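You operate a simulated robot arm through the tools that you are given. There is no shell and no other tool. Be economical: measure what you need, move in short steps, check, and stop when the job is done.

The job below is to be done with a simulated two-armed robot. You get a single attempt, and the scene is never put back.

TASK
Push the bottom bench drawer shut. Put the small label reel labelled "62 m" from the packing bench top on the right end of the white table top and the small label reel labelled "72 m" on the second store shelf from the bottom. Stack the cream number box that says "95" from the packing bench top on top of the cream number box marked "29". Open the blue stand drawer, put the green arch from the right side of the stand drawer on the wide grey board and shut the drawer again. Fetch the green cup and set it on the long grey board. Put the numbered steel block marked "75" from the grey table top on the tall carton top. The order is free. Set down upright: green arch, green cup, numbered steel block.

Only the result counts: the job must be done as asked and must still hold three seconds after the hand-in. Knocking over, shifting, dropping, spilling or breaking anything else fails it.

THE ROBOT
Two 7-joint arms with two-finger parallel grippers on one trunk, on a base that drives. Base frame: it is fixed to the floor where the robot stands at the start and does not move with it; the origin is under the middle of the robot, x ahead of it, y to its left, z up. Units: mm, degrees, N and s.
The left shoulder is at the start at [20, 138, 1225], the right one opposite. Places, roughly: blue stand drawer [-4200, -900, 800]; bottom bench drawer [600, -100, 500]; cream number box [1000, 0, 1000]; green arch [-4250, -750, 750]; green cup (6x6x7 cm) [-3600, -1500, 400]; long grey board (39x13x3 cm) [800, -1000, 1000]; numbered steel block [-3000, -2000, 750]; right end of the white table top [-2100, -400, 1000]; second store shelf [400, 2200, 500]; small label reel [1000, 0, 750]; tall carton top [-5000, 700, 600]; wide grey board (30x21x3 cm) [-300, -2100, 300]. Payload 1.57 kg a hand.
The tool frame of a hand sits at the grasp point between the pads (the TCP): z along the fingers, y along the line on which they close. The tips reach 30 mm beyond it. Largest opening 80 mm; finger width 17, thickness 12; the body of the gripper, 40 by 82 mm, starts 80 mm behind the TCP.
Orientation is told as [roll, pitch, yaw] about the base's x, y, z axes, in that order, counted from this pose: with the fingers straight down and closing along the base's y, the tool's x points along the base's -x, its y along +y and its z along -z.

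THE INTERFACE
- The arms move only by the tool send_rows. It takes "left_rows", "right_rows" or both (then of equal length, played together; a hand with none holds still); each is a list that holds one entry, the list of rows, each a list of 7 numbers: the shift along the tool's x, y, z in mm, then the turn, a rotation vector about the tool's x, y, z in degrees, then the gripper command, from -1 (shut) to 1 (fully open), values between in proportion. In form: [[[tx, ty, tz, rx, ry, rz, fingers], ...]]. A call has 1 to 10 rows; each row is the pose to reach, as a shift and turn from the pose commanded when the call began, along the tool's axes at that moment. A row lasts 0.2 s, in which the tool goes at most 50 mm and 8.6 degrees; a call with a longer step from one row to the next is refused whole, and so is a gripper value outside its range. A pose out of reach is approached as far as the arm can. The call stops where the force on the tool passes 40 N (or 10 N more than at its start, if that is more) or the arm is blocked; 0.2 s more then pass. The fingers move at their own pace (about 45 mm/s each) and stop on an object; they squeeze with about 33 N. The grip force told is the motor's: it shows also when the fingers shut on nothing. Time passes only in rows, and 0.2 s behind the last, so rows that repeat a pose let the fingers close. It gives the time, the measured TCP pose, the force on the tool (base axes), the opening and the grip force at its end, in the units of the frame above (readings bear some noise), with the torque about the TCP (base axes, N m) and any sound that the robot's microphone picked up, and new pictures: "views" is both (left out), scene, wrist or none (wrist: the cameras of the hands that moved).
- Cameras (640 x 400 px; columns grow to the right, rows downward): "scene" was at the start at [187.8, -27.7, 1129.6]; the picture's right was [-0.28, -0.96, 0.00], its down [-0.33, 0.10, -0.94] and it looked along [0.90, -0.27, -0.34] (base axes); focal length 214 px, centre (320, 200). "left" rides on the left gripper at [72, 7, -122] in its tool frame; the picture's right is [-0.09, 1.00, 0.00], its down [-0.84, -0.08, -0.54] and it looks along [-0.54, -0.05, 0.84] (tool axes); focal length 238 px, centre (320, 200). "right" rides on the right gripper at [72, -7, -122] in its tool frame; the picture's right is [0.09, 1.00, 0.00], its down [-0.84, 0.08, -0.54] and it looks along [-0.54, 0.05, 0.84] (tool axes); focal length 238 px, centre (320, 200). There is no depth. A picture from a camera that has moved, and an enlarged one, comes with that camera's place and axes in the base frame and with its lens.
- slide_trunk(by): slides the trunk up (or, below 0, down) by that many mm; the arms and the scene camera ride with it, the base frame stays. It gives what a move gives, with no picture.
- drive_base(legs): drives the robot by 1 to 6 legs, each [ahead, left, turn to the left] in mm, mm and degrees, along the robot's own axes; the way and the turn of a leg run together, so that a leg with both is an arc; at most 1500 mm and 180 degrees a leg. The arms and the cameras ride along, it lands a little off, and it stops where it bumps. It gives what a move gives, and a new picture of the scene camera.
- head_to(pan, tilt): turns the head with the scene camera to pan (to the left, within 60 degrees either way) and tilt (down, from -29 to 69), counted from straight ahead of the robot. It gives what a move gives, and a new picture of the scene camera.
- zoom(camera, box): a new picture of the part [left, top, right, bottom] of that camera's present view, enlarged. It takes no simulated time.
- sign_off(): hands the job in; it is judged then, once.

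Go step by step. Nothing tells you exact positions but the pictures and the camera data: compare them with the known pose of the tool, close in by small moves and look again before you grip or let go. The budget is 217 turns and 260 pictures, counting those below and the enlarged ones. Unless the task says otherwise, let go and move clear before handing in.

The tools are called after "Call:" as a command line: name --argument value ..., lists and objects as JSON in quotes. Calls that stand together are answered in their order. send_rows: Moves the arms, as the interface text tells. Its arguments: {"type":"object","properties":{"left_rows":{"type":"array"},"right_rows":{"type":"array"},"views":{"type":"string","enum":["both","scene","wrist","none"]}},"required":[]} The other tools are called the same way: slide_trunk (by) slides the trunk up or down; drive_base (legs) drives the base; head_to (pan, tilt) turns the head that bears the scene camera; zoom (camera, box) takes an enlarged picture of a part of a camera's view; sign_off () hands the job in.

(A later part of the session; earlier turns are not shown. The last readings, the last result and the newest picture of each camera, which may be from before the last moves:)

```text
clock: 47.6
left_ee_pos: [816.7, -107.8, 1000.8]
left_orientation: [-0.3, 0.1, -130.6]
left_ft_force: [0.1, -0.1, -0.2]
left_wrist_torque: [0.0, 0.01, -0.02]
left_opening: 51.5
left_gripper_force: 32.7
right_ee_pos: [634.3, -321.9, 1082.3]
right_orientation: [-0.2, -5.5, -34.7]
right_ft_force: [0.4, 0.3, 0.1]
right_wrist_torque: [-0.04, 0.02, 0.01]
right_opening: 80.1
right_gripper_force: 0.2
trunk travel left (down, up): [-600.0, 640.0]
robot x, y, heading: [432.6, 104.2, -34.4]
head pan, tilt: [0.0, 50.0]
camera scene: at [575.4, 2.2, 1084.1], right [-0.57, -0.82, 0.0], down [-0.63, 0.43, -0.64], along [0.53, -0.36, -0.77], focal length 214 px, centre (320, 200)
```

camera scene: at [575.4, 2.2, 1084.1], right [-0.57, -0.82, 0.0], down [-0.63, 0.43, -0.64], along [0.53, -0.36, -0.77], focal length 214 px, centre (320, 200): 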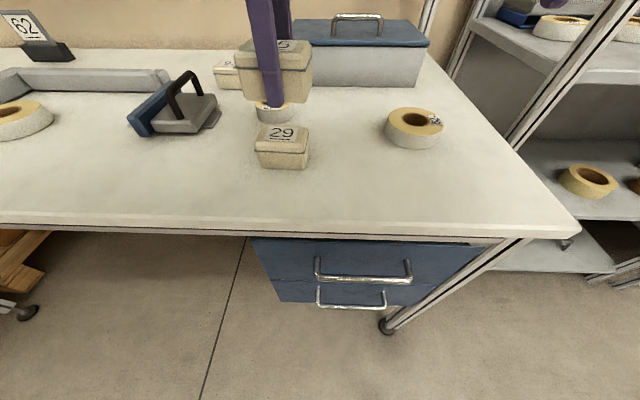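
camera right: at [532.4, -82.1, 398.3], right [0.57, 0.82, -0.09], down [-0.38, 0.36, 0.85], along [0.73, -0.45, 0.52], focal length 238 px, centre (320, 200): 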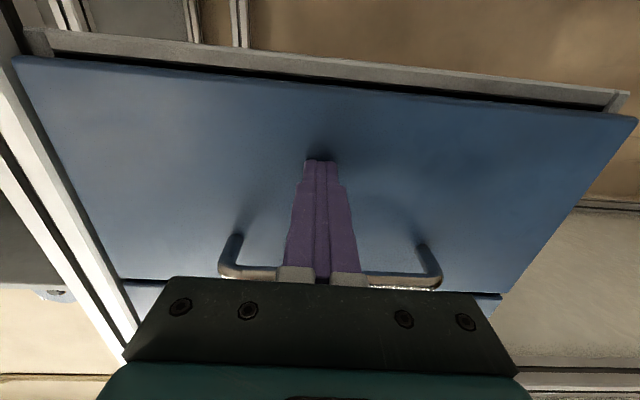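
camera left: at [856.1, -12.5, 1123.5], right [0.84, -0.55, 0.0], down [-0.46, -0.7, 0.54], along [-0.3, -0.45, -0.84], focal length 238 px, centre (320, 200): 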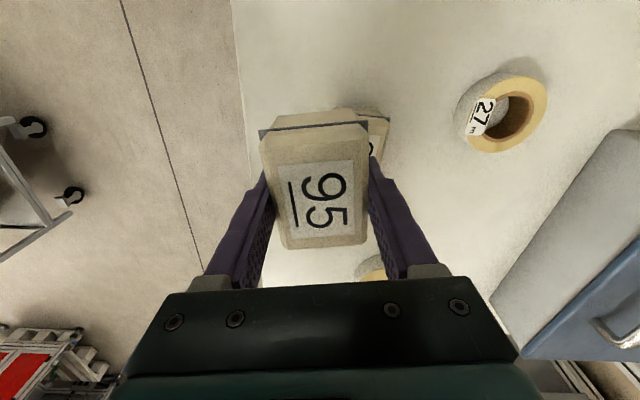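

Aligned; I descend to just above box 29 and check.

Call:
send_rows --left_rows '[[[3.2, 4.9, 20, 0, 0, 0, -1], [3.2, 4.9, 40, 0, 0, 0, -1], [3.2, 4.9, 54, 0, 0, 0, -1]]]' --views "none"

Call:
zoom --camera "scene" --box '[220, 60, 340, 180]'

Call:
zoom --camera "left" --box '[200, 60, 460, 260]'

```text
clock: 48.4
left_ee_pos: [823.5, -109.0, 946.7]
left_orientation: [-0.2, 0.0, -130.7]
left_ft_force: [0.5, 0.9, -0.8]
left_wrist_torque: [-0.01, 0.01, 0.0]
left_opening: 51.6
left_gripper_force: 33.2
right_ee_pos: [635.8, -321.9, 1082.2]
right_orientation: [-0.2, -5.4, -34.7]
right_ft_force: [-0.3, -0.4, -0.1]
right_wrist_torque: [0.03, 0.01, -0.01]
right_opening: 80.2
right_gripper_force: 0.0
trunk travel left (down, up): [-600.0, 640.0]
robot x, y, heading: [433.9, 103.6, -34.5]
head pan, tilt: [0.0, 50.0]
```

```text
3.33 times, centred on (280, 120) of scene
camera zoom: at [575.3, 2.1, 1084.1], right [-0.57, -0.82, 0.0], down [-0.63, 0.43, -0.64], along [0.53, -0.36, -0.77], focal length 715 px, centre (453, 467)
```

zoom: 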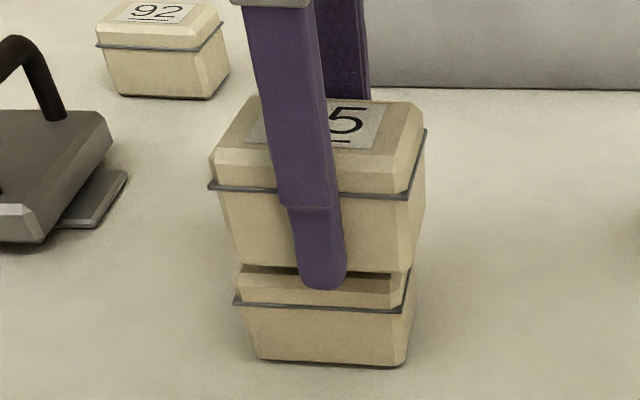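

```text
2.00 times, centred on (330, 160) of left
camera zoom: at [875.9, -59.9, 1068.9], right [0.7, -0.72, -0.01], down [-0.6, -0.59, 0.54], along [-0.39, -0.37, -0.84], focal length 477 px, centre (300, 280)
```

zoom: 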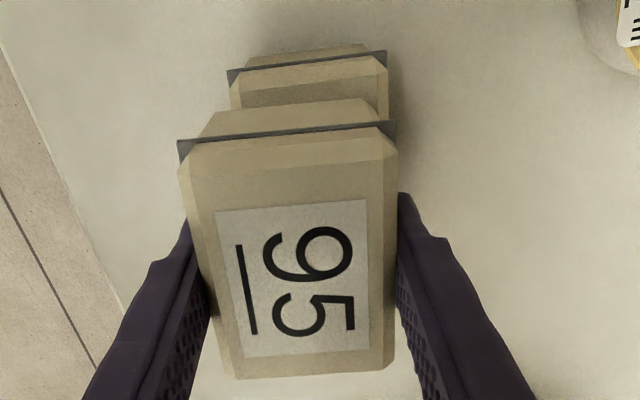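

Nearly perfect alignment; a 4 mm forward correction, then I lower until contact.

Call:
send_rows --left_rows '[[[0, 4, 4, 0, 0, 0, -1], [0, 4, 8, 0, 0, 0, -1], [0, 4, 11, 0, 0, 0, -1], [0, 4, 14, 0, 0, 0, -1]]]' --views "none"

Call:
zoom --camera "scene" --box '[220, 60, 340, 180]'

```text
clock: 49.4
left_ee_pos: [827.9, -113.1, 937.6]
left_orientation: [-0.1, 0.0, -130.9]
left_ft_force: [-2.2, 3.8, 14.5]
left_wrist_torque: [0.24, -0.05, 0.05]
left_opening: 51.6
left_gripper_force: 33.1
right_ee_pos: [636.9, -321.7, 1082.3]
right_orientation: [-0.2, -5.5, -34.7]
right_ft_force: [-0.5, 0.0, 0.5]
right_wrist_torque: [0.04, 0.01, -0.05]
right_opening: 80.0
right_gripper_force: 0.1
trunk travel left (down, up): [-600.0, 640.0]
robot x, y, heading: [431.3, 106.3, -34.3]
head pan, tilt: [0.0, 50.0]
stopped in row 4 (left hand): the force on the tool passed its limit at 46 N (the readings are from after the stop); the commanded pose is now the measured one
```

```text
3.33 times, centred on (280, 120) of scene
camera zoom: at [575.7, 2.5, 1084.1], right [-0.57, -0.82, 0.0], down [-0.63, 0.43, -0.64], along [0.53, -0.36, -0.77], focal length 715 px, centre (453, 467)
```

zoom: 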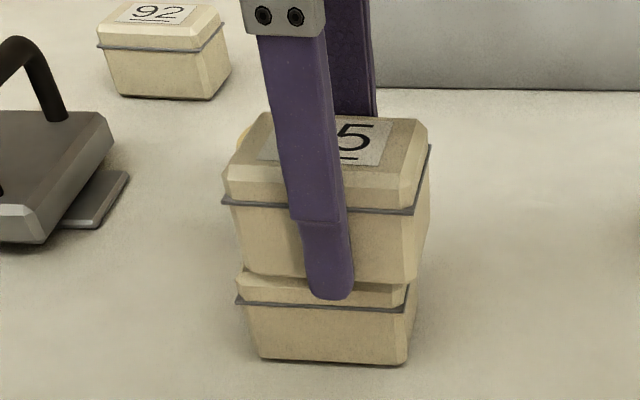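

Contact made. I open and rise straight up.

Call:
send_rows --left_rows '[[[0, 0, -1, 0, 0, 0, 0.3], [0, 0, -1, 0, 0, 0, 0.6], [0, 0, -1, 0, 0, 0, 1], [0, 0, -1, 0, 0, 0, 1], [0, 0, -25, 0, 0, 0, 1], [0, 0, -65, 0, 0, 0, 1], [0, 0, -105, 0, 0, 0, 1]]]' --views "scene"

```text
clock: 51.0
left_ee_pos: [826.8, -112.9, 1040.1]
left_orientation: [-0.2, -0.1, -130.7]
left_ft_force: [-0.7, -1.3, 0.0]
left_wrist_torque: [0.04, -0.05, 0.01]
left_opening: 80.0
left_gripper_force: 0.1
right_ee_pos: [635.8, -322.1, 1082.3]
right_orientation: [-0.2, -5.5, -34.7]
right_ft_force: [0.7, 0.1, 0.6]
right_wrist_torque: [-0.01, -0.03, -0.03]
right_opening: 80.0
right_gripper_force: 0.0
trunk travel left (down, up): [-600.0, 640.0]
robot x, y, heading: [431.4, 105.2, -34.5]
head pan, tilt: [0.0, 50.0]
camera scene: at [575.4, 2.2, 1084.0], right [-0.57, -0.82, 0.0], down [-0.63, 0.43, -0.64], along [0.53, -0.36, -0.77], focal length 214 px, centre (320, 200)
```

scene: 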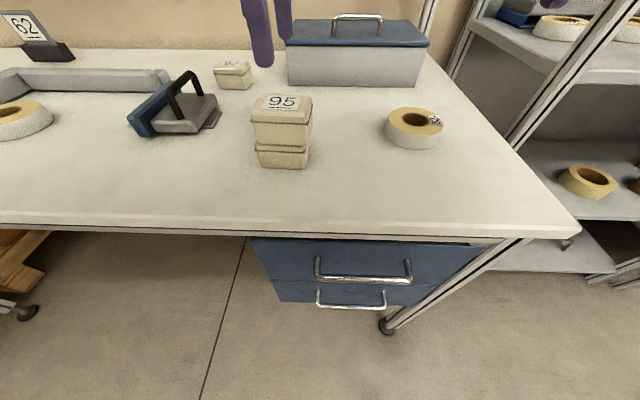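

Box 95 stands well on 29. Next I bring the right hand over the right wall of the 62 m reel.

Call:
send_rows --right_rows '[[[-20, 10, 20, 0, 2, 0, 1], [-45, 22, 40, 0, 5.4, 0, 1], [-70, 33, 60, 0, 5.4, 0, 1], [-87, 43, 80, 0, 5.4, 0, 1]]]' --views "both"

```text
clock: 52.0
left_ee_pos: [828.0, -111.4, 1041.0]
left_orientation: [0.0, 0.0, -130.8]
left_ft_force: [-0.7, -0.2, 0.1]
left_wrist_torque: [-0.03, -0.01, -0.04]
left_opening: 80.3
left_gripper_force: 0.0
right_ee_pos: [715.9, -334.8, 1010.5]
right_orientation: [-0.3, -0.2, -34.6]
right_ft_force: [0.0, 0.0, -0.3]
right_wrist_torque: [-0.02, -0.01, 0.02]
right_opening: 80.0
right_gripper_force: 0.0
right hand out of reach, approached as far as the arm can: row 4
trunk travel left (down, up): [-600.0, 640.0]
robot x, y, heading: [429.9, 106.9, -34.3]
head pan, tilt: [0.0, 50.0]
camera scene: at [575.7, 2.6, 1084.1], right [-0.57, -0.82, 0.0], down [-0.63, 0.43, -0.64], along [0.53, -0.36, -0.77], focal length 214 px, centre (320, 200)
camera right: at [653.8, -296.6, 1132.8], right [0.49, 0.87, -0.01], down [0.73, -0.41, 0.54], along [0.47, -0.27, -0.84], focal length 238 px, centre (320, 200)
```

scene: 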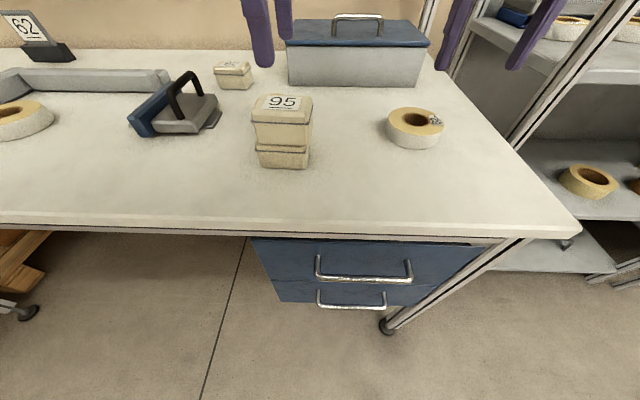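
right: 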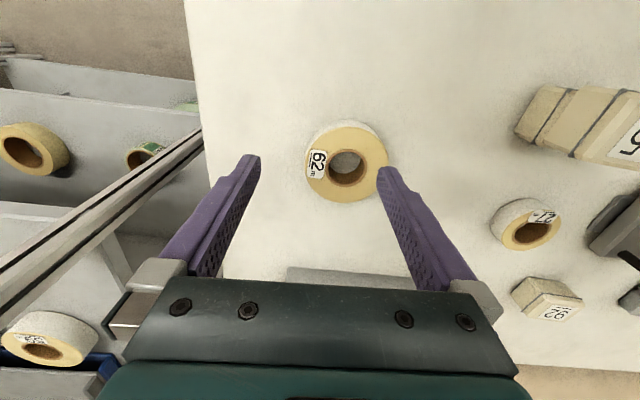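

The reel is about 94 mm across with a 42 mm hole, centred near (757, -317). The hand is at its reach limit, so I drive 60 mm closer and pre-open the fingers to 60 mm.

Call:
drive_base --legs '[[60, 0, 0]]'

Call:
send_rows --right_rows '[[[10, 0, 15, 0, 0, 0, 0.5], [25, 0, 30, 0, 0, 0, 0.5], [35, 0, 50, 0, 0, 0, 0.5]]]' --views "wrist"

```text
clock: 52.9
left_ee_pos: [876.2, -146.8, 1041.6]
left_orientation: [-0.1, 0.0, -130.8]
left_ft_force: [-0.2, 0.0, -0.4]
left_wrist_torque: [-0.02, 0.02, 0.0]
left_opening: 79.8
left_gripper_force: 0.1
right_ee_pos: [764.6, -367.6, 1011.4]
right_orientation: [-0.3, -0.1, -34.8]
right_ft_force: [-0.3, 0.1, -0.6]
right_wrist_torque: [0.03, 0.0, 0.01]
right_opening: 79.9
right_gripper_force: 0.0
trunk travel left (down, up): [-600.0, 640.0]
robot x, y, heading: [483.8, 70.7, -34.5]
head pan, tilt: [0.0, 50.0]
camera scene: at [624.4, -31.6, 1084.1], right [-0.57, -0.82, 0.0], down [-0.63, 0.43, -0.64], along [0.53, -0.36, -0.77], focal length 214 px, centre (320, 200)
```

scene: 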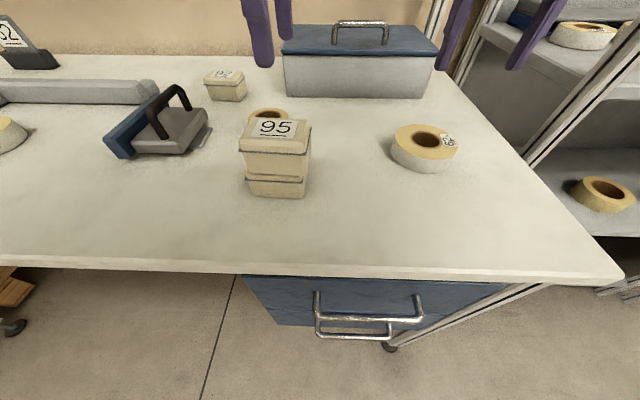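

```text
clock: 53.7
left_ee_pos: [876.6, -146.8, 1041.5]
left_orientation: [-0.1, 0.0, -130.8]
left_ft_force: [0.1, -0.6, -0.3]
left_wrist_torque: [-0.02, 0.0, 0.0]
left_opening: 79.9
left_gripper_force: 0.1
right_ee_pos: [759.2, -366.5, 958.2]
right_orientation: [-0.3, 0.0, -34.8]
right_ft_force: [-0.4, 0.0, -0.4]
right_wrist_torque: [-0.02, -0.03, -0.02]
right_opening: 60.1
right_gripper_force: 0.0
right hand out of reach, approached as far as the arm can: row 1, 2, 3
trunk travel left (down, up): [-600.0, 640.0]
robot x, y, heading: [479.8, 68.6, -34.8]
head pan, tilt: [0.0, 50.0]
camera right: at [696.4, -328.5, 1078.2], right [0.49, 0.87, 0.0], down [0.73, -0.41, 0.54], along [0.47, -0.27, -0.84], focal length 238 px, centre (320, 200)
```

right: 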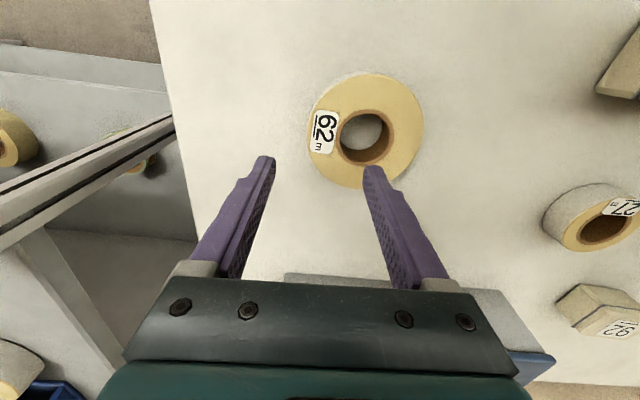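

Triangulated: reel centre (766, -326), top about z 895. I drive 60 mm further in to gain reach and set the hand over the right wall.

Call:
drive_base --legs '[[60, 0, 0]]'

Call:
send_rows --right_rows '[[[40, 2, 0, 0, 0, 0, 0.5], [76, 3.5, 10, 0, 0, 0, 0.5], [76, 3.5, 23, 0, 0, 0, 0.5]]]' --views "wrist"

```text
clock: 54.7
left_ee_pos: [925.5, -179.8, 1041.9]
left_orientation: [-0.2, 0.0, -130.8]
left_ft_force: [0.0, 1.4, 0.2]
left_wrist_torque: [-0.01, 0.01, -0.04]
left_opening: 80.1
left_gripper_force: 0.0
right_ee_pos: [807.1, -400.9, 957.4]
right_orientation: [-0.3, 0.0, -34.8]
right_ft_force: [-0.6, 0.3, 0.6]
right_wrist_torque: [0.02, 0.0, -0.02]
right_opening: 60.0
right_gripper_force: 0.1
trunk travel left (down, up): [-600.0, 640.0]
robot x, y, heading: [527.7, 40.2, -34.5]
head pan, tilt: [0.0, 50.0]
camera scene: at [673.3, -65.3, 1084.1], right [-0.57, -0.82, 0.0], down [-0.63, 0.43, -0.64], along [0.53, -0.36, -0.77], focal length 214 px, centre (320, 200)
```

scene: 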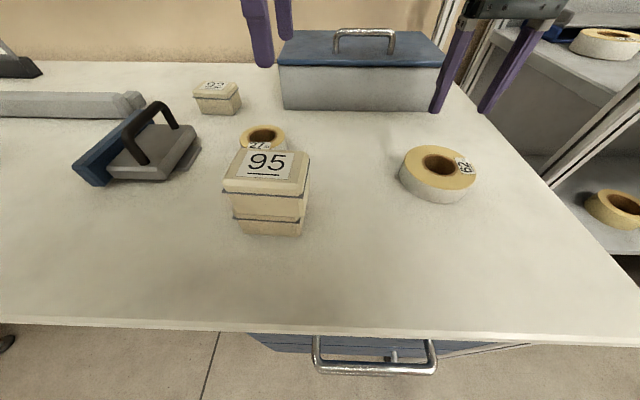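

```text
clock: 55.5
left_ee_pos: [924.8, -179.9, 1041.7]
left_orientation: [-0.2, 0.0, -130.8]
left_ft_force: [1.0, 0.6, 0.5]
left_wrist_torque: [0.01, -0.01, 0.01]
left_opening: 80.3
left_gripper_force: 0.0
right_ee_pos: [804.7, -393.6, 918.7]
right_orientation: [-0.3, 0.2, -34.8]
right_ft_force: [0.1, 0.1, 0.7]
right_wrist_torque: [0.0, -0.02, -0.01]
right_opening: 59.6
right_gripper_force: 0.0
right hand out of reach, approached as far as the arm can: row 1, 2, 3
trunk travel left (down, up): [-600.0, 640.0]
robot x, y, heading: [529.4, 36.6, -34.6]
head pan, tilt: [0.0, 50.0]
camera right: at [742.0, -355.0, 1039.8], right [0.49, 0.87, 0.0], down [0.73, -0.41, 0.54], along [0.47, -0.27, -0.84], focal length 238 px, centre (320, 200)
```

right: 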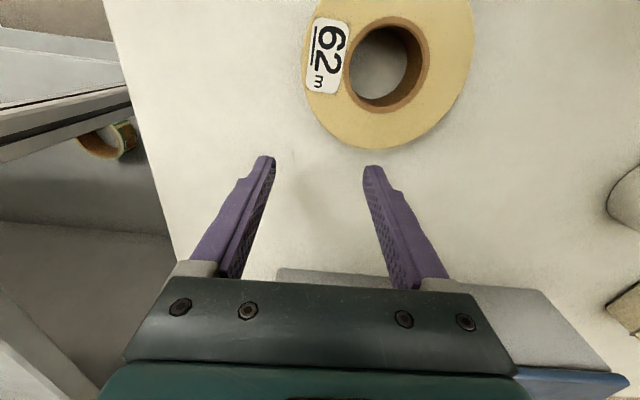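

The hand seems stuck in an awkward near-limit arm shape. I raise it and pull it back to recover.

Call:
send_rows --right_rows '[[[0, 0, -30, 0, 0, 0, 0.5], [10, 0, -60, 0, 0, 0, 0.5], [30, 0, -80, 0, 0, 0, 0.5], [50, 0, -80, 0, 0, 0, 0.5]]]' --views "none"

```text
clock: 56.5
left_ee_pos: [925.4, -180.5, 1041.5]
left_orientation: [-0.2, 0.0, -130.9]
left_ft_force: [0.5, -0.6, 0.3]
left_wrist_torque: [0.02, 0.0, -0.02]
left_opening: 80.1
left_gripper_force: 0.0
right_ee_pos: [813.5, -397.3, 1006.5]
right_orientation: [-0.2, 0.1, -34.8]
right_ft_force: [-0.9, -0.1, 0.4]
right_wrist_torque: [0.0, 0.01, 0.02]
right_opening: 59.9
right_gripper_force: 0.1
right hand out of reach, approached as far as the arm can: row 1, 2, 3, 4
trunk travel left (down, up): [-600.0, 640.0]
robot x, y, heading: [527.0, 35.7, -34.4]
head pan, tilt: [0.0, 50.0]
```

Still stuck; I try tilting the hand while pulling back to bend the elbow again.

Call:
send_rows --right_rows '[[[0, 0, 0, 0, 8, 0, 0.5], [0, 0, -20, 0, 15, 0, 0.5], [0, 0, -40, 0, 15, 0, 0.5], [0, 0, -60, 0, 15, 0, 0.5], [20, 0, -60, 0, 15, 0, 0.5]]]' --views "none"

```text
clock: 57.7
left_ee_pos: [924.0, -180.2, 1040.7]
left_orientation: [-0.1, 0.0, -130.9]
left_ft_force: [-0.5, 0.3, 0.4]
left_wrist_torque: [0.01, -0.02, -0.01]
left_opening: 80.1
left_gripper_force: 0.0
right_ee_pos: [753.5, -376.5, 1049.9]
right_orientation: [-0.2, 17.5, -35.7]
right_ft_force: [0.0, 0.1, -0.7]
right_wrist_torque: [-0.02, 0.0, 0.01]
right_opening: 60.0
right_gripper_force: 0.0
right hand out of reach, approached as far as the arm can: row 1, 2, 3, 4, 5
trunk travel left (down, up): [-600.0, 640.0]
robot x, y, heading: [526.5, 38.5, -34.6]
head pan, tilt: [0.0, 50.0]
```

It is recovering. I command forward a bit so the commanded and actual poses meet again.

Call:
send_rows --right_rows '[[[-20, 0, 0, 0, 0, 0, 0.5], [-40, 0, 0, 0, 0, 0, 0.5], [-60, 0, 0, 0, 0, 0, 0.5], [-60, 0, 0, 0, 0, 0, 0.5]]]' --views "none"

```text
clock: 58.7
left_ee_pos: [925.1, -180.4, 1040.2]
left_orientation: [-0.2, 0.0, -130.7]
left_ft_force: [0.0, 0.3, -0.4]
left_wrist_torque: [-0.03, -0.02, -0.01]
left_opening: 79.9
left_gripper_force: 0.1
right_ee_pos: [752.6, -377.2, 1048.8]
right_orientation: [-0.3, 17.4, -35.5]
right_ft_force: [0.8, -0.5, 0.2]
right_wrist_torque: [-0.01, 0.0, 0.01]
right_opening: 60.0
right_gripper_force: 0.2
right hand out of reach, approached as far as the arm can: row 1, 2, 3, 4
trunk travel left (down, up): [-600.0, 640.0]
robot x, y, heading: [528.6, 36.9, -34.6]
head pan, tilt: [0.0, 50.0]
```

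I test whether the lateral direction is the limit by commanding a move to the right.

Call:
send_rows --right_rows '[[[0, -15, 0, 0, 0, 0, 0.5], [0, -30, 0, 0, 0, 0, 0.5], [0, -45, 0, 0, 0, 0, 0.5], [0, -60, 0, 0, 0, 0, 0.5]]]' --views "scene"

```text
clock: 59.9
left_ee_pos: [925.1, -180.0, 1040.9]
left_orientation: [-0.2, 0.0, -130.8]
left_ft_force: [-0.3, -0.4, -0.8]
left_wrist_torque: [0.01, 0.02, 0.0]
left_opening: 80.0
left_gripper_force: 0.2
right_ee_pos: [714.3, -416.4, 1038.6]
right_orientation: [-0.5, 19.2, -34.6]
right_ft_force: [0.4, -0.5, 0.2]
right_wrist_torque: [-0.01, -0.01, 0.01]
right_opening: 59.8
right_gripper_force: 0.0
right hand out of reach, approached as far as the arm can: row 4
trunk travel left (down, up): [-600.0, 640.0]
robot x, y, heading: [526.8, 36.9, -34.4]
head pan, tilt: [0.0, 50.0]
stopped in row 4 (right hand): the arm was blocked; the commanded pose is now the measured one
camera scene: at [673.1, -65.2, 1084.1], right [-0.57, -0.82, 0.0], down [-0.63, 0.43, -0.64], along [0.53, -0.36, -0.77], focal length 214 px, centre (320, 200)
```

scene: 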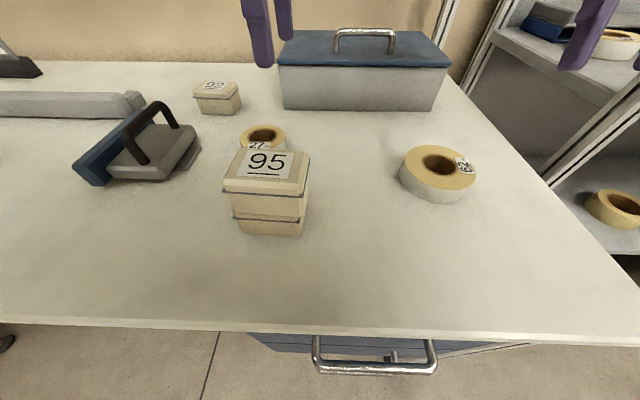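

The arm is blocked, likely the right elbow against the rack post. I look to the right.

Call:
head_to --pan -60 --tilt 30

```text
clock: 61.2
left_ee_pos: [925.7, -180.0, 1041.4]
left_orientation: [-0.2, 0.0, -130.8]
left_ft_force: [-0.5, -0.3, -0.9]
left_wrist_torque: [0.04, 0.01, 0.01]
left_opening: 80.1
left_gripper_force: 0.1
right_ee_pos: [714.2, -415.0, 1039.0]
right_orientation: [-0.4, 19.0, -34.7]
right_ft_force: [-0.5, 0.1, 0.0]
right_wrist_torque: [-0.01, -0.01, -0.01]
right_opening: 60.2
right_gripper_force: 0.0
trunk travel left (down, up): [-600.0, 640.0]
robot x, y, heading: [526.9, 31.9, -34.4]
head pan, tilt: [-60.0, 30.0]
camera scene: at [602.7, -111.7, 1113.6], right [-1.0, 0.08, 0.0], down [0.04, 0.5, -0.87], along [-0.07, -0.86, -0.5], focal length 214 px, centre (320, 200)
```

scene: 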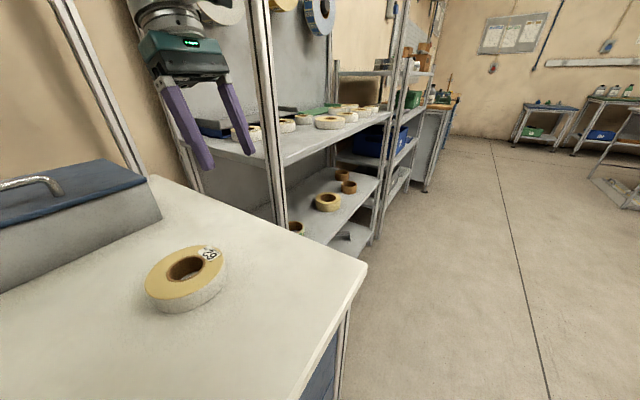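

I back the base off and try moving the right arm freely to regain a good posture.

Call:
drive_base --legs '[[-200, 0, 0]]'

Call:
send_rows --right_rows '[[[20, 0, 0, 0, 0, 0, 0.5], [40, 0, 0, 0, -6, 0, 0.5], [60, 0, 0, 0, -12, 0, 0.5], [60, 20, 0, 0, -19, 0, 0.5], [60, 50, 0, 0, -19, 0, 0.5], [60, 80, 0, 0, -19, 0, 0.5], [60, 110, 0, 0, -19, 0, 0.5]]]' --views "none"

```text
clock: 62.8
left_ee_pos: [761.7, -66.8, 1040.4]
left_orientation: [-0.2, 0.0, -130.9]
left_ft_force: [0.3, -0.4, 0.1]
left_wrist_torque: [-0.02, 0.01, -0.02]
left_opening: 80.0
left_gripper_force: 0.0
right_ee_pos: [549.1, -303.3, 1037.5]
right_orientation: [-0.5, 18.9, -34.6]
right_ft_force: [0.0, -0.3, 0.2]
right_wrist_torque: [-0.02, -0.05, 0.01]
right_opening: 59.7
right_gripper_force: 0.1
trunk travel left (down, up): [-600.0, 640.0]
robot x, y, heading: [364.2, 151.9, -34.4]
head pan, tilt: [-60.0, 30.0]
camera scene: at [438.7, 1.0, 1113.6], right [-1.0, 0.08, 0.0], down [0.04, 0.5, -0.87], along [-0.07, -0.86, -0.5], focal length 214 px, centre (320, 200)
```

scene: 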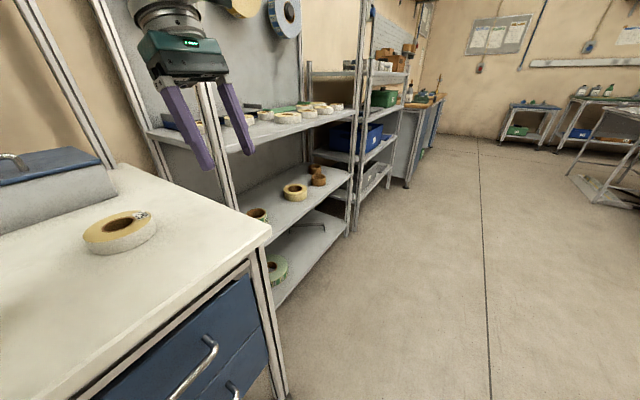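

```text
clock: 63.7
left_ee_pos: [761.6, -67.3, 1042.2]
left_orientation: [-0.1, 0.0, -130.8]
left_ft_force: [0.4, -0.2, 0.5]
left_wrist_torque: [0.05, 0.0, 0.01]
left_opening: 79.9
left_gripper_force: 0.2
right_ee_pos: [551.1, -315.1, 1023.7]
right_orientation: [-0.9, 15.9, -33.9]
right_ft_force: [0.6, 0.5, -0.7]
right_wrist_torque: [0.01, 0.0, 0.03]
right_opening: 59.9
right_gripper_force: 0.1
right hand out of reach, approached as far as the arm can: row 1, 2, 3, 4
trunk travel left (down, up): [-600.0, 640.0]
robot x, y, heading: [363.7, 147.3, -34.8]
head pan, tilt: [-60.0, 30.0]
stopped in row 4 (right hand): the arm was blocked; the commanded pose is now the measured one
```

Blocked even in free space, so the arm has run into a joint limit. I try raising and moving outward/forward.

Call:
send_rows --right_rows '[[[0, -10, -20, 0, 0, 0, 0.5], [0, -20, -40, 0, 0, 0, 0.5], [0, -30, -60, 0, 0, 0, 0.5], [0, -30, -90, 0, 0, 0, 0.5]]]' --views "none"

Call:
head_to --pan -40 --tilt -15

```text
clock: 64.9
left_ee_pos: [761.2, -67.0, 1042.1]
left_orientation: [-0.1, 0.0, -130.7]
left_ft_force: [-0.5, 0.1, 0.0]
left_wrist_torque: [0.01, -0.02, 0.02]
left_opening: 80.0
left_gripper_force: 0.1
right_ee_pos: [523.8, -322.1, 1046.1]
right_orientation: [-1.1, 20.8, -33.4]
right_ft_force: [0.4, -0.3, -0.2]
right_wrist_torque: [0.02, 0.02, -0.01]
right_opening: 60.0
right_gripper_force: 0.0
right hand out of reach, approached as far as the arm can: row 1, 2, 3, 4
trunk travel left (down, up): [-600.0, 640.0]
robot x, y, heading: [363.0, 150.2, -34.8]
head pan, tilt: [-60.0, 30.0]
stopped in row 4 (right hand): the arm was blocked; the commanded pose is now the measured one
```

```text
clock: 66.0
left_ee_pos: [760.5, -67.3, 1041.4]
left_orientation: [-0.3, 0.0, -130.8]
left_ft_force: [1.3, -0.2, -0.4]
left_wrist_torque: [-0.03, -0.01, -0.01]
left_opening: 80.1
left_gripper_force: 0.0
right_ee_pos: [523.1, -322.8, 1045.7]
right_orientation: [-1.1, 20.8, -33.4]
right_ft_force: [0.0, -0.6, -0.5]
right_wrist_torque: [0.02, 0.01, -0.01]
right_opening: 60.1
right_gripper_force: 0.0
trunk travel left (down, up): [-600.0, 640.0]
robot x, y, heading: [366.2, 147.6, -34.4]
head pan, tilt: [-40.0, -15.0]
camera scene: at [467.3, 13.6, 1184.3], right [-0.96, -0.27, 0.0], down [0.07, -0.25, -0.97], along [0.26, -0.93, 0.26], focal length 214 px, centre (320, 200)
```

scene: 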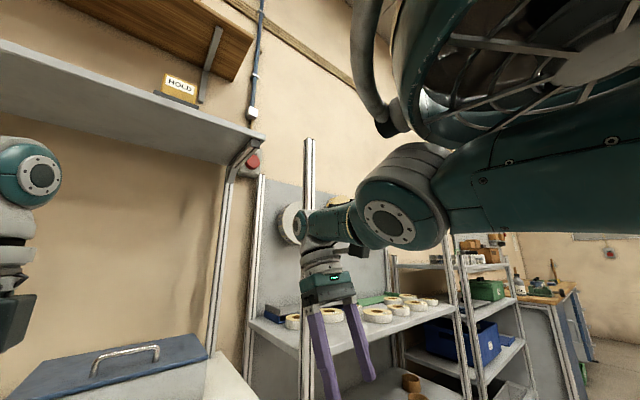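

Call:
head_to --pan 40 --tilt -15

```text
clock: 67.5
left_ee_pos: [761.8, -66.6, 1041.1]
left_orientation: [-0.2, 0.1, -130.8]
left_ft_force: [-0.6, -0.6, 0.0]
left_wrist_torque: [-0.02, 0.01, -0.01]
left_opening: 79.9
left_gripper_force: 0.0
right_ee_pos: [524.1, -322.8, 1044.5]
right_orientation: [-1.1, 20.8, -33.3]
right_ft_force: [-0.2, -0.9, -0.2]
right_wrist_torque: [0.02, 0.0, -0.01]
right_opening: 60.0
right_gripper_force: 0.0
trunk travel left (down, up): [-600.0, 640.0]
robot x, y, heading: [363.5, 146.8, -34.6]
head pan, tilt: [40.0, -15.0]
camera scene: at [525.9, 98.8, 1184.4], right [0.1, -1.0, 0.0], down [0.26, 0.02, -0.97], along [0.96, 0.09, 0.26], focal length 214 px, centre (320, 200)
```

scene: 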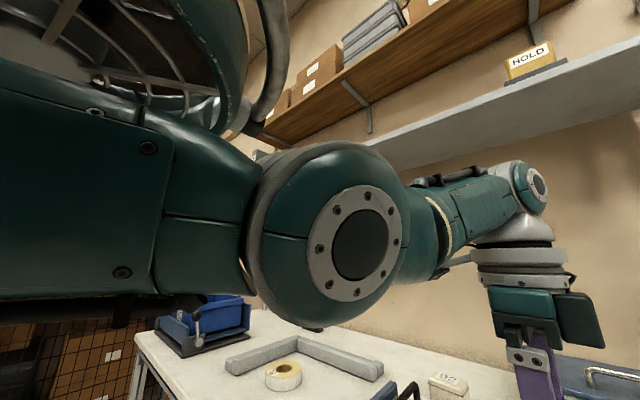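

I test single-axis moves of the right hand to find which direction is free.

Call:
send_rows --right_rows '[[[0, 20, 0, 0, 0, 0, 0.5], [0, 40, 0, 0, 0, 0, 0.5]]]' --views "none"

Call:
send_rows --right_rows '[[[-20, 0, 0, 0, 0, 0, 0.5], [-40, 0, 0, 0, 0, 0, 0.5], [-60, 0, 0, 0, 0, 0, 0.5]]]' --views "none"

```text
clock: 68.1
left_ee_pos: [760.2, -67.7, 1040.9]
left_orientation: [-0.1, 0.0, -130.7]
left_ft_force: [0.4, 0.8, -0.8]
left_wrist_torque: [0.03, 0.01, 0.0]
left_opening: 80.0
left_gripper_force: 0.0
right_ee_pos: [542.0, -292.2, 1032.7]
right_orientation: [-1.0, 22.8, -34.3]
right_ft_force: [0.7, -0.1, 0.1]
right_wrist_torque: [-0.01, 0.01, -0.02]
right_opening: 59.8
right_gripper_force: 0.0
right hand out of reach, approached as far as the arm can: row 2
trunk travel left (down, up): [-600.0, 640.0]
robot x, y, heading: [363.0, 147.2, -34.5]
head pan, tilt: [40.0, -15.0]
```

```text
clock: 68.9
left_ee_pos: [762.3, -66.8, 1040.1]
left_orientation: [-0.2, 0.1, -130.7]
left_ft_force: [0.2, -0.3, -0.5]
left_wrist_torque: [0.04, 0.01, -0.01]
left_opening: 80.1
left_gripper_force: 0.0
right_ee_pos: [556.8, -289.6, 1030.0]
right_orientation: [-1.1, 20.6, -33.2]
right_ft_force: [0.1, 0.1, 0.4]
right_wrist_torque: [0.02, -0.01, 0.0]
right_opening: 60.3
right_gripper_force: 0.0
right hand out of reach, approached as far as the arm can: row 1, 2, 3
trunk travel left (down, up): [-600.0, 640.0]
robot x, y, heading: [362.9, 151.0, -34.4]
head pan, tilt: [40.0, -15.0]
```

I take the right hand back through the forward-pointing pose, hoping the wrist unwinds.

Call:
send_rows --right_rows '[[[0, 0, 0, 0, -8.5, 0, 0.5], [0, 0, 0, 0, -17, 0, 0.5], [0, 0, 0, 0, -25.5, 0, 0.5], [0, 0, 0, 0, -34, 0, 0.5], [0, 0, 0, 0, -42.5, 0, 0.5], [0, 0, 0, 0, -51, 0, 0.5], [0, 0, 0, 0, -59.5, 0, 0.5], [0, 0, 0, 0, -68, 0, 0.5], [0, 0, 0, 0, -76.5, 0, 0.5], [0, 0, 0, 0, -85, 0, 0.5]]]' --views "none"

Call:
head_to --pan -40 --tilt -15

```text
clock: 71.1
left_ee_pos: [759.3, -66.2, 1040.6]
left_orientation: [-0.4, 0.0, -130.7]
left_ft_force: [-0.7, -0.2, -0.9]
left_wrist_torque: [0.0, -0.02, 0.0]
left_opening: 80.0
left_gripper_force: 0.0
right_ee_pos: [661.3, -483.5, 954.3]
right_orientation: [-1.8, -63.8, -31.7]
right_ft_force: [0.4, -0.7, 0.3]
right_wrist_torque: [0.04, -0.02, 0.01]
right_opening: 60.1
right_gripper_force: 0.2
right hand out of reach, approached as far as the arm can: row 1, 2, 3, 4, 5, 6, 7, 8, 9, 10
trunk travel left (down, up): [-600.0, 640.0]
robot x, y, heading: [366.8, 147.9, -34.6]
head pan, tilt: [40.0, -15.0]
```

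```text
clock: 72.7
left_ee_pos: [761.2, -66.5, 1041.4]
left_orientation: [-0.2, 0.0, -130.7]
left_ft_force: [0.0, -0.9, -0.4]
left_wrist_torque: [-0.03, 0.02, 0.03]
left_opening: 80.1
left_gripper_force: 0.1
right_ee_pos: [664.4, -482.9, 955.7]
right_orientation: [-1.8, -63.9, -31.2]
right_ft_force: [0.5, 0.3, -0.4]
right_wrist_torque: [-0.02, 0.0, 0.0]
right_opening: 60.1
right_gripper_force: 0.0
trunk travel left (down, up): [-600.0, 640.0]
robot x, y, heading: [366.2, 148.4, -34.5]
head pan, tilt: [-40.0, -15.0]
camera scene: at [467.4, 13.6, 1184.4], right [-0.96, -0.27, 0.0], down [0.07, -0.25, -0.97], along [0.26, -0.93, 0.26], focal length 214 px, centre (320, 200)
```

scene: 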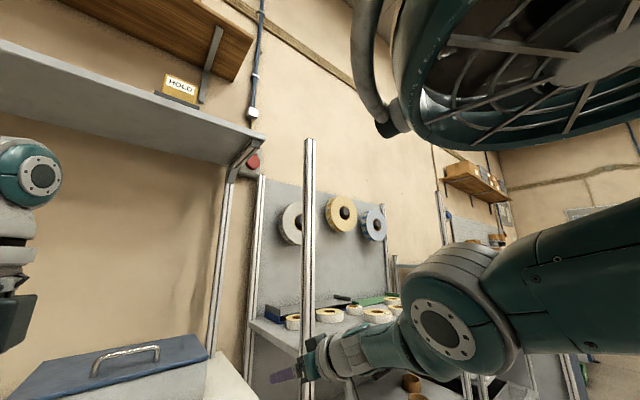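

The right arm is nearly straight and low. I back away from the bench for free space and retract the hand along its own axis.

Call:
drive_base --legs '[[-350, 0, 0]]'

Call:
send_rows --right_rows '[[[0, 0, -30, 0, -6, 0, 0.5], [0, 0, -60, 0, -12, 0, 0.5], [0, 0, -90, 0, -18, 0, 0.5], [0, 0, -120, 0, -24, 0, 0.5], [0, 0, -150, 0, -24, 0, 0.5], [0, 0, -180, 0, -24, 0, 0.5]]]' --views "none"

```text
clock: 74.9
left_ee_pos: [472.5, 126.5, 1041.3]
left_orientation: [-0.2, 0.0, -131.3]
left_ft_force: [0.1, -0.8, -0.3]
left_wrist_torque: [-0.02, 0.01, 0.0]
left_opening: 79.9
left_gripper_force: 0.1
right_ee_pos: [369.9, -287.7, 955.3]
right_orientation: [-2.4, -63.9, -31.5]
right_ft_force: [-0.1, -0.7, 0.4]
right_wrist_torque: [-0.02, -0.01, 0.03]
right_opening: 60.2
right_gripper_force: 0.1
trunk travel left (down, up): [-600.0, 640.0]
robot x, y, heading: [75.6, 347.7, -35.2]
head pan, tilt: [-40.0, -15.0]
camera scene: at [179.7, 211.2, 1184.4], right [-0.97, -0.26, 0.0], down [0.07, -0.25, -0.97], along [0.25, -0.93, 0.26], focal length 214 px, centre (320, 200)
```

scene: 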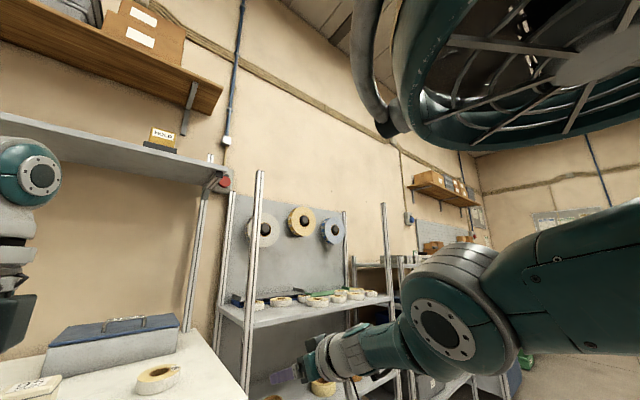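

```text
clock: 76.3
left_ee_pos: [472.7, 126.7, 1041.6]
left_orientation: [-0.1, 0.0, -131.4]
left_ft_force: [-0.2, 0.6, -0.2]
left_wrist_torque: [0.05, 0.02, 0.0]
left_opening: 80.0
left_gripper_force: 0.1
right_ee_pos: [298.7, -296.7, 958.1]
right_orientation: [-26.8, -87.7, -6.8]
right_ft_force: [0.0, 0.5, 0.3]
right_wrist_torque: [0.01, -0.02, 0.0]
right_opening: 60.2
right_gripper_force: 0.2
right hand out of reach, approached as far as the arm can: row 1, 2, 3, 4, 5, 6
trunk travel left (down, up): [-600.0, 640.0]
robot x, y, heading: [80.8, 346.5, -35.1]
head pan, tilt: [-40.0, -15.0]
```

The arm is stretched out to the side. I first bring the commanded pose back to the actual one, turning the hand in line with the arm.

Call:
send_rows --right_rows '[[[18, -18, 32, 3, 0, 0, 0.5], [36, -36, 64, 6, 0, 0, 0.5], [54, -54, 96, 9, 0, 0, 0.5], [72, -72, 128, 12, 0, 0, 0.5], [90, -90, 160, 16, 0, 0, 0.5], [108, -108, 192, 20, 0, 0, 0.5], [126, -126, 224, 24, 0, 0, 0.5], [146, -145, 259, 27, 0, 0, 0.5], [146, -145, 240, 27, 0, 0, 0.5], [146, -135, 220, 27, 0, 0, 0.5]]]' --views "scene"

```text
clock: 78.5
left_ee_pos: [472.5, 126.7, 1041.7]
left_orientation: [-0.2, -0.1, -131.4]
left_ft_force: [-0.4, 0.3, -0.7]
left_wrist_torque: [0.0, -0.02, 0.01]
left_opening: 79.7
left_gripper_force: 0.0
right_ee_pos: [302.6, -350.3, 998.6]
right_orientation: [-52.7, -87.6, -7.9]
right_ft_force: [-0.2, 0.0, -0.7]
right_wrist_torque: [0.0, -0.02, -0.02]
right_opening: 60.0
right_gripper_force: 0.1
right hand out of reach, approached as far as the arm can: row 1, 2, 3, 4, 5, 6, 7, 8, 9, 10
trunk travel left (down, up): [-600.0, 640.0]
robot x, y, heading: [78.3, 346.6, -35.1]
head pan, tilt: [-40.0, -15.0]
camera scene: at [180.0, 211.4, 1184.4], right [-0.97, -0.26, 0.0], down [0.07, -0.25, -0.97], along [0.25, -0.93, 0.26], focal length 214 px, centre (320, 200)
```

scene: 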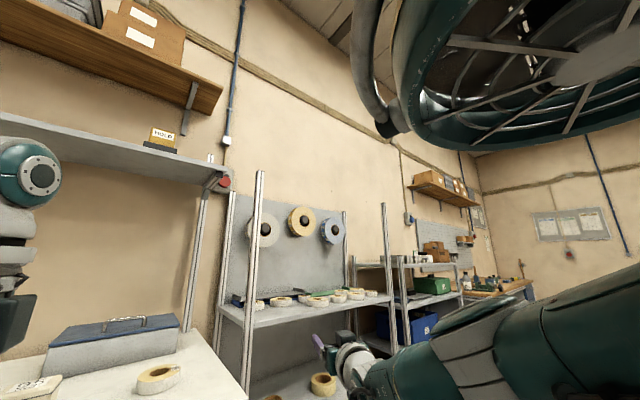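

The arm stays straight. The elbow should flex by raising the forearm, so I command the hand up first and then in.

Call:
send_rows --right_rows '[[[-48, 0, 0, 0, 0, 0, 0.5], [-96, 0, 0, 0, 0, 0, 0.5], [-144, 0, 0, 0, 0, 0, 0.5], [-192, 0, 0, 0, 0, 0, 0.5], [-240, 0, 0, 0, 0, 0, 0.5], [-285, 0, 0, 0, 0, 0, 0.5], [-290, 0, -45, 0, 0, 0, 0.5], [-290, 0, -90, 0, 0, 0, 0.5], [-290, 0, -135, 0, 0, 0, 0.5], [-290, 0, -180, 0, 0, 0, 0.5]]]' --views "scene"

```text
clock: 80.7
left_ee_pos: [473.1, 127.0, 1041.5]
left_orientation: [-0.1, 0.0, -131.3]
left_ft_force: [-0.2, -1.0, 0.4]
left_wrist_torque: [0.02, 0.03, -0.02]
left_opening: 80.0
left_gripper_force: 0.2
right_ee_pos: [270.8, -224.3, 1217.6]
right_orientation: [-13.5, -74.2, -42.5]
right_ft_force: [0.6, 0.1, 0.2]
right_wrist_torque: [-0.02, -0.02, 0.02]
right_opening: 60.1
right_gripper_force: 0.1
trunk travel left (down, up): [-600.0, 640.0]
robot x, y, heading: [79.5, 349.6, -35.0]
head pan, tilt: [-40.0, -15.0]
stopped in row 10 (right hand): the arm was blocked; the commanded pose is now the measured one
camera scene: at [179.8, 211.1, 1184.4], right [-0.97, -0.26, 0.0], down [0.07, -0.25, -0.97], along [0.25, -0.93, 0.26], focal length 214 px, centre (320, 200)
```

scene: 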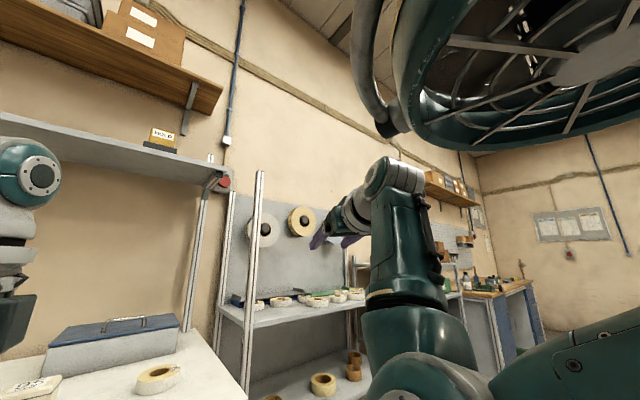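

The elbow has flexed properly now. I bring the hand inward while turning it down again.

Call:
send_rows --right_rows '[[[0, 20, 0, 0, 8.2, 0, 0.5], [0, 40, 0, 0, 16.4, 0, 0.5], [0, 60, 0, 0, 24.6, 0, 0.5], [0, 80, 0, 0, 32.8, 0, 0.5], [0, 100, 0, 0, 41, 0, 0.5], [0, 120, 0, 0, 49.2, 0, 0.5], [0, 140, 0, 0, 57.4, 0, 0.5], [0, 160, 0, 0, 65.6, 0, 0.5], [0, 170, 0, 0, 73.8, 0, 0.5]]]' --views "scene"

```text
clock: 82.3
left_ee_pos: [473.6, 126.8, 1042.6]
left_orientation: [-0.3, 0.0, -131.3]
left_ft_force: [0.1, 0.2, -0.5]
left_wrist_torque: [0.0, 0.0, -0.01]
left_opening: 79.9
left_gripper_force: 0.0
right_ee_pos: [355.9, -131.0, 1103.7]
right_orientation: [-7.8, -10.6, -53.2]
right_ft_force: [-0.5, -0.5, 0.1]
right_wrist_torque: [0.02, 0.0, 0.03]
right_opening: 60.3
right_gripper_force: 0.0
right hand out of reach, approached as far as the arm can: row 7
trunk travel left (down, up): [-600.0, 640.0]
robot x, y, heading: [81.8, 347.9, -35.1]
head pan, tilt: [-40.0, -15.0]
stopped in row 7 (right hand): the arm was blocked; the commanded pose is now the measured one
camera scene: at [179.9, 210.9, 1184.4], right [-0.97, -0.26, 0.0], down [0.07, -0.25, -0.97], along [0.25, -0.93, 0.26], focal length 214 px, centre (320, 200)
```

scene: 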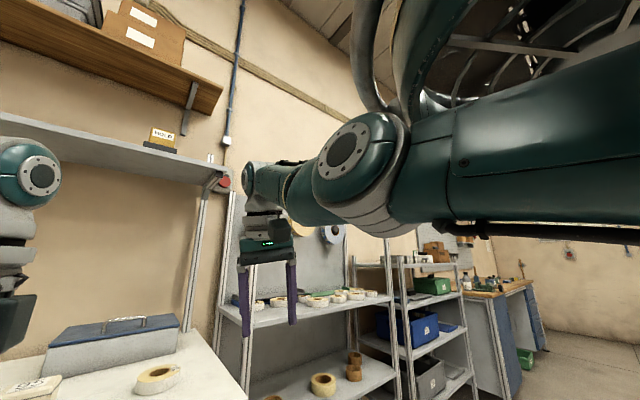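

Better posture. I fix the orientation to straight down and pull the hand back a little.

Call:
send_rows --right_rows '[[[20, 0, 0, -2, 3, -5, 0.5], [40, 0, 0, -4, 6, -10, 0.5], [60, 0, 0, -6, 9, -14, 0.5], [80, 0, 0, -8, 10.6, -18, 0.5]]]' --views "scene"

```text
clock: 83.3
left_ee_pos: [473.3, 127.3, 1041.8]
left_orientation: [-0.2, 0.0, -131.3]
left_ft_force: [0.0, 0.0, -0.5]
left_wrist_torque: [0.0, -0.02, -0.03]
left_opening: 79.8
left_gripper_force: 0.0
right_ee_pos: [312.2, -72.5, 1090.9]
right_orientation: [-1.0, 1.2, -36.2]
right_ft_force: [-0.8, 0.2, 0.2]
right_wrist_torque: [-0.02, -0.01, 0.0]
right_opening: 60.1
right_gripper_force: 0.0
right hand out of reach, approached as far as the arm can: row 4
trunk travel left (down, up): [-600.0, 640.0]
robot x, y, heading: [80.6, 347.6, -35.4]
head pan, tilt: [-40.0, -15.0]
camera scene: at [179.8, 211.1, 1184.4], right [-0.97, -0.26, 0.0], down [0.07, -0.25, -0.97], along [0.25, -0.93, 0.26], focal length 214 px, centre (320, 200)
```

scene: 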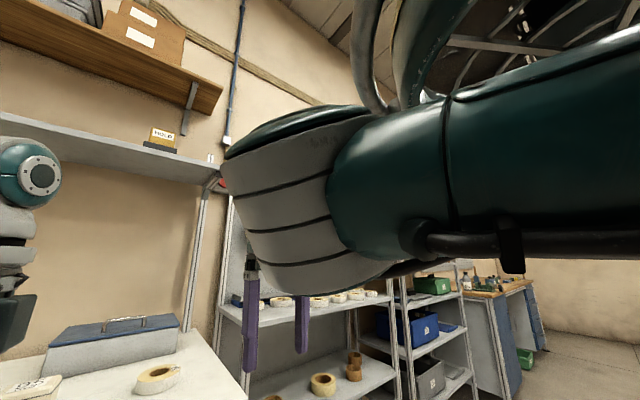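

I now understand the arm: each wrist can only work in a thin distance shell from the shoulder, so I should use the base for horizontal placing. The right arm is healthy again, so I drive so that its hand comes over the reel's right wall.

Call:
head_to --pan -25 --tilt 50

Call:
drive_base --legs '[[470, 20, 0]]'

Call:
send_rows --right_rows '[[[0, 0, 20, 0, -1, -1.5, 0.5], [0, 0, 50, 0, -1, -1.5, 0.5], [0, 0, 90, 0, -1, -1.5, 0.5]]]' --views "wrist"

```text
clock: 84.6
left_ee_pos: [473.1, 126.4, 1040.6]
left_orientation: [-0.3, 0.0, -131.4]
left_ft_force: [0.4, 0.2, -0.1]
left_wrist_torque: [-0.01, 0.01, -0.04]
left_opening: 80.1
left_gripper_force: 0.1
right_ee_pos: [311.6, -73.6, 1091.8]
right_orientation: [-1.0, 1.1, -36.2]
right_ft_force: [0.1, 0.4, -0.3]
right_wrist_torque: [0.0, -0.01, 0.0]
right_opening: 60.0
right_gripper_force: 0.0
trunk travel left (down, up): [-600.0, 640.0]
robot x, y, heading: [76.6, 346.9, -35.3]
head pan, tilt: [-25.0, 50.0]
camera scene: at [197.6, 222.1, 1084.1], right [-0.87, -0.5, 0.0], down [-0.38, 0.66, -0.64], along [0.32, -0.56, -0.77], focal length 214 px, centre (320, 200)
```

scene: 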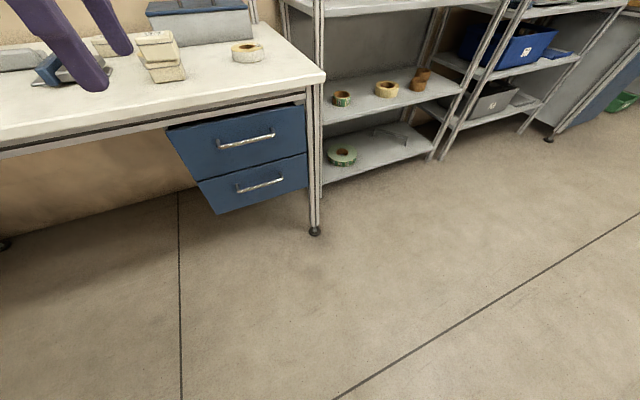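

```text
clock: 87.4
left_ee_pos: [859.9, -127.5, 1042.0]
left_orientation: [-0.2, 0.0, -131.8]
left_ft_force: [-0.3, -0.4, -0.1]
left_wrist_torque: [0.0, 0.05, -0.01]
left_opening: 79.6
left_gripper_force: 0.1
right_ee_pos: [698.4, -326.3, 1091.9]
right_orientation: [-1.0, 1.2, -36.4]
right_ft_force: [0.3, 0.9, -0.4]
right_wrist_torque: [0.0, 0.0, 0.03]
right_opening: 60.0
right_gripper_force: 0.0
trunk travel left (down, up): [-600.0, 640.0]
robot x, y, heading: [468.0, 97.6, -35.4]
head pan, tilt: [-25.0, 50.0]
camera scene: at [585.7, -30.0, 1084.1], right [-0.87, -0.49, 0.0], down [-0.38, 0.67, -0.64], along [0.32, -0.56, -0.77], focal length 214 px, centre (320, 200)
```

scene: 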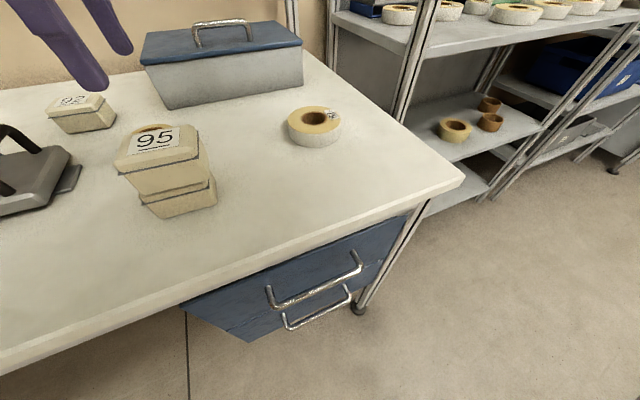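

```text
clock: 88.2
left_ee_pos: [861.2, -126.0, 1040.6]
left_orientation: [-0.2, 0.0, -131.8]
left_ft_force: [0.2, -0.5, 0.1]
left_wrist_torque: [-0.01, 0.0, 0.0]
left_opening: 79.9
left_gripper_force: 0.1
right_ee_pos: [695.1, -326.8, 1000.9]
right_orientation: [-1.1, 0.2, -34.9]
right_ft_force: [0.2, -0.4, -0.2]
right_wrist_torque: [-0.01, -0.03, 0.05]
right_opening: 59.8
right_gripper_force: 0.0
trunk travel left (down, up): [-600.0, 640.0]
robot x, y, heading: [466.6, 99.3, -35.5]
head pan, tilt: [-25.0, 50.0]
camera right: at [633.1, -288.0, 1123.6], right [0.49, 0.87, -0.02], down [0.74, -0.41, 0.54], along [0.46, -0.28, -0.84], focal length 238 px, centre (320, 200)
```

right: 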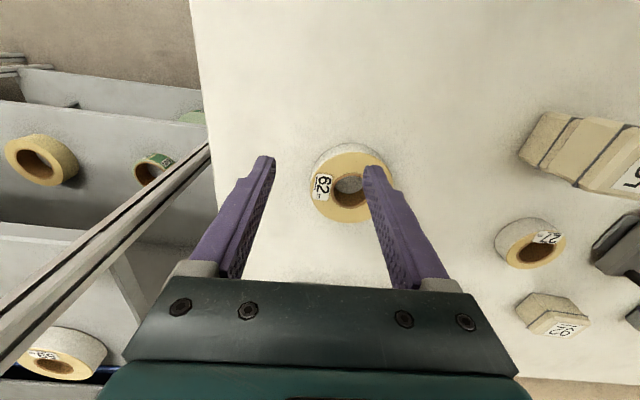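

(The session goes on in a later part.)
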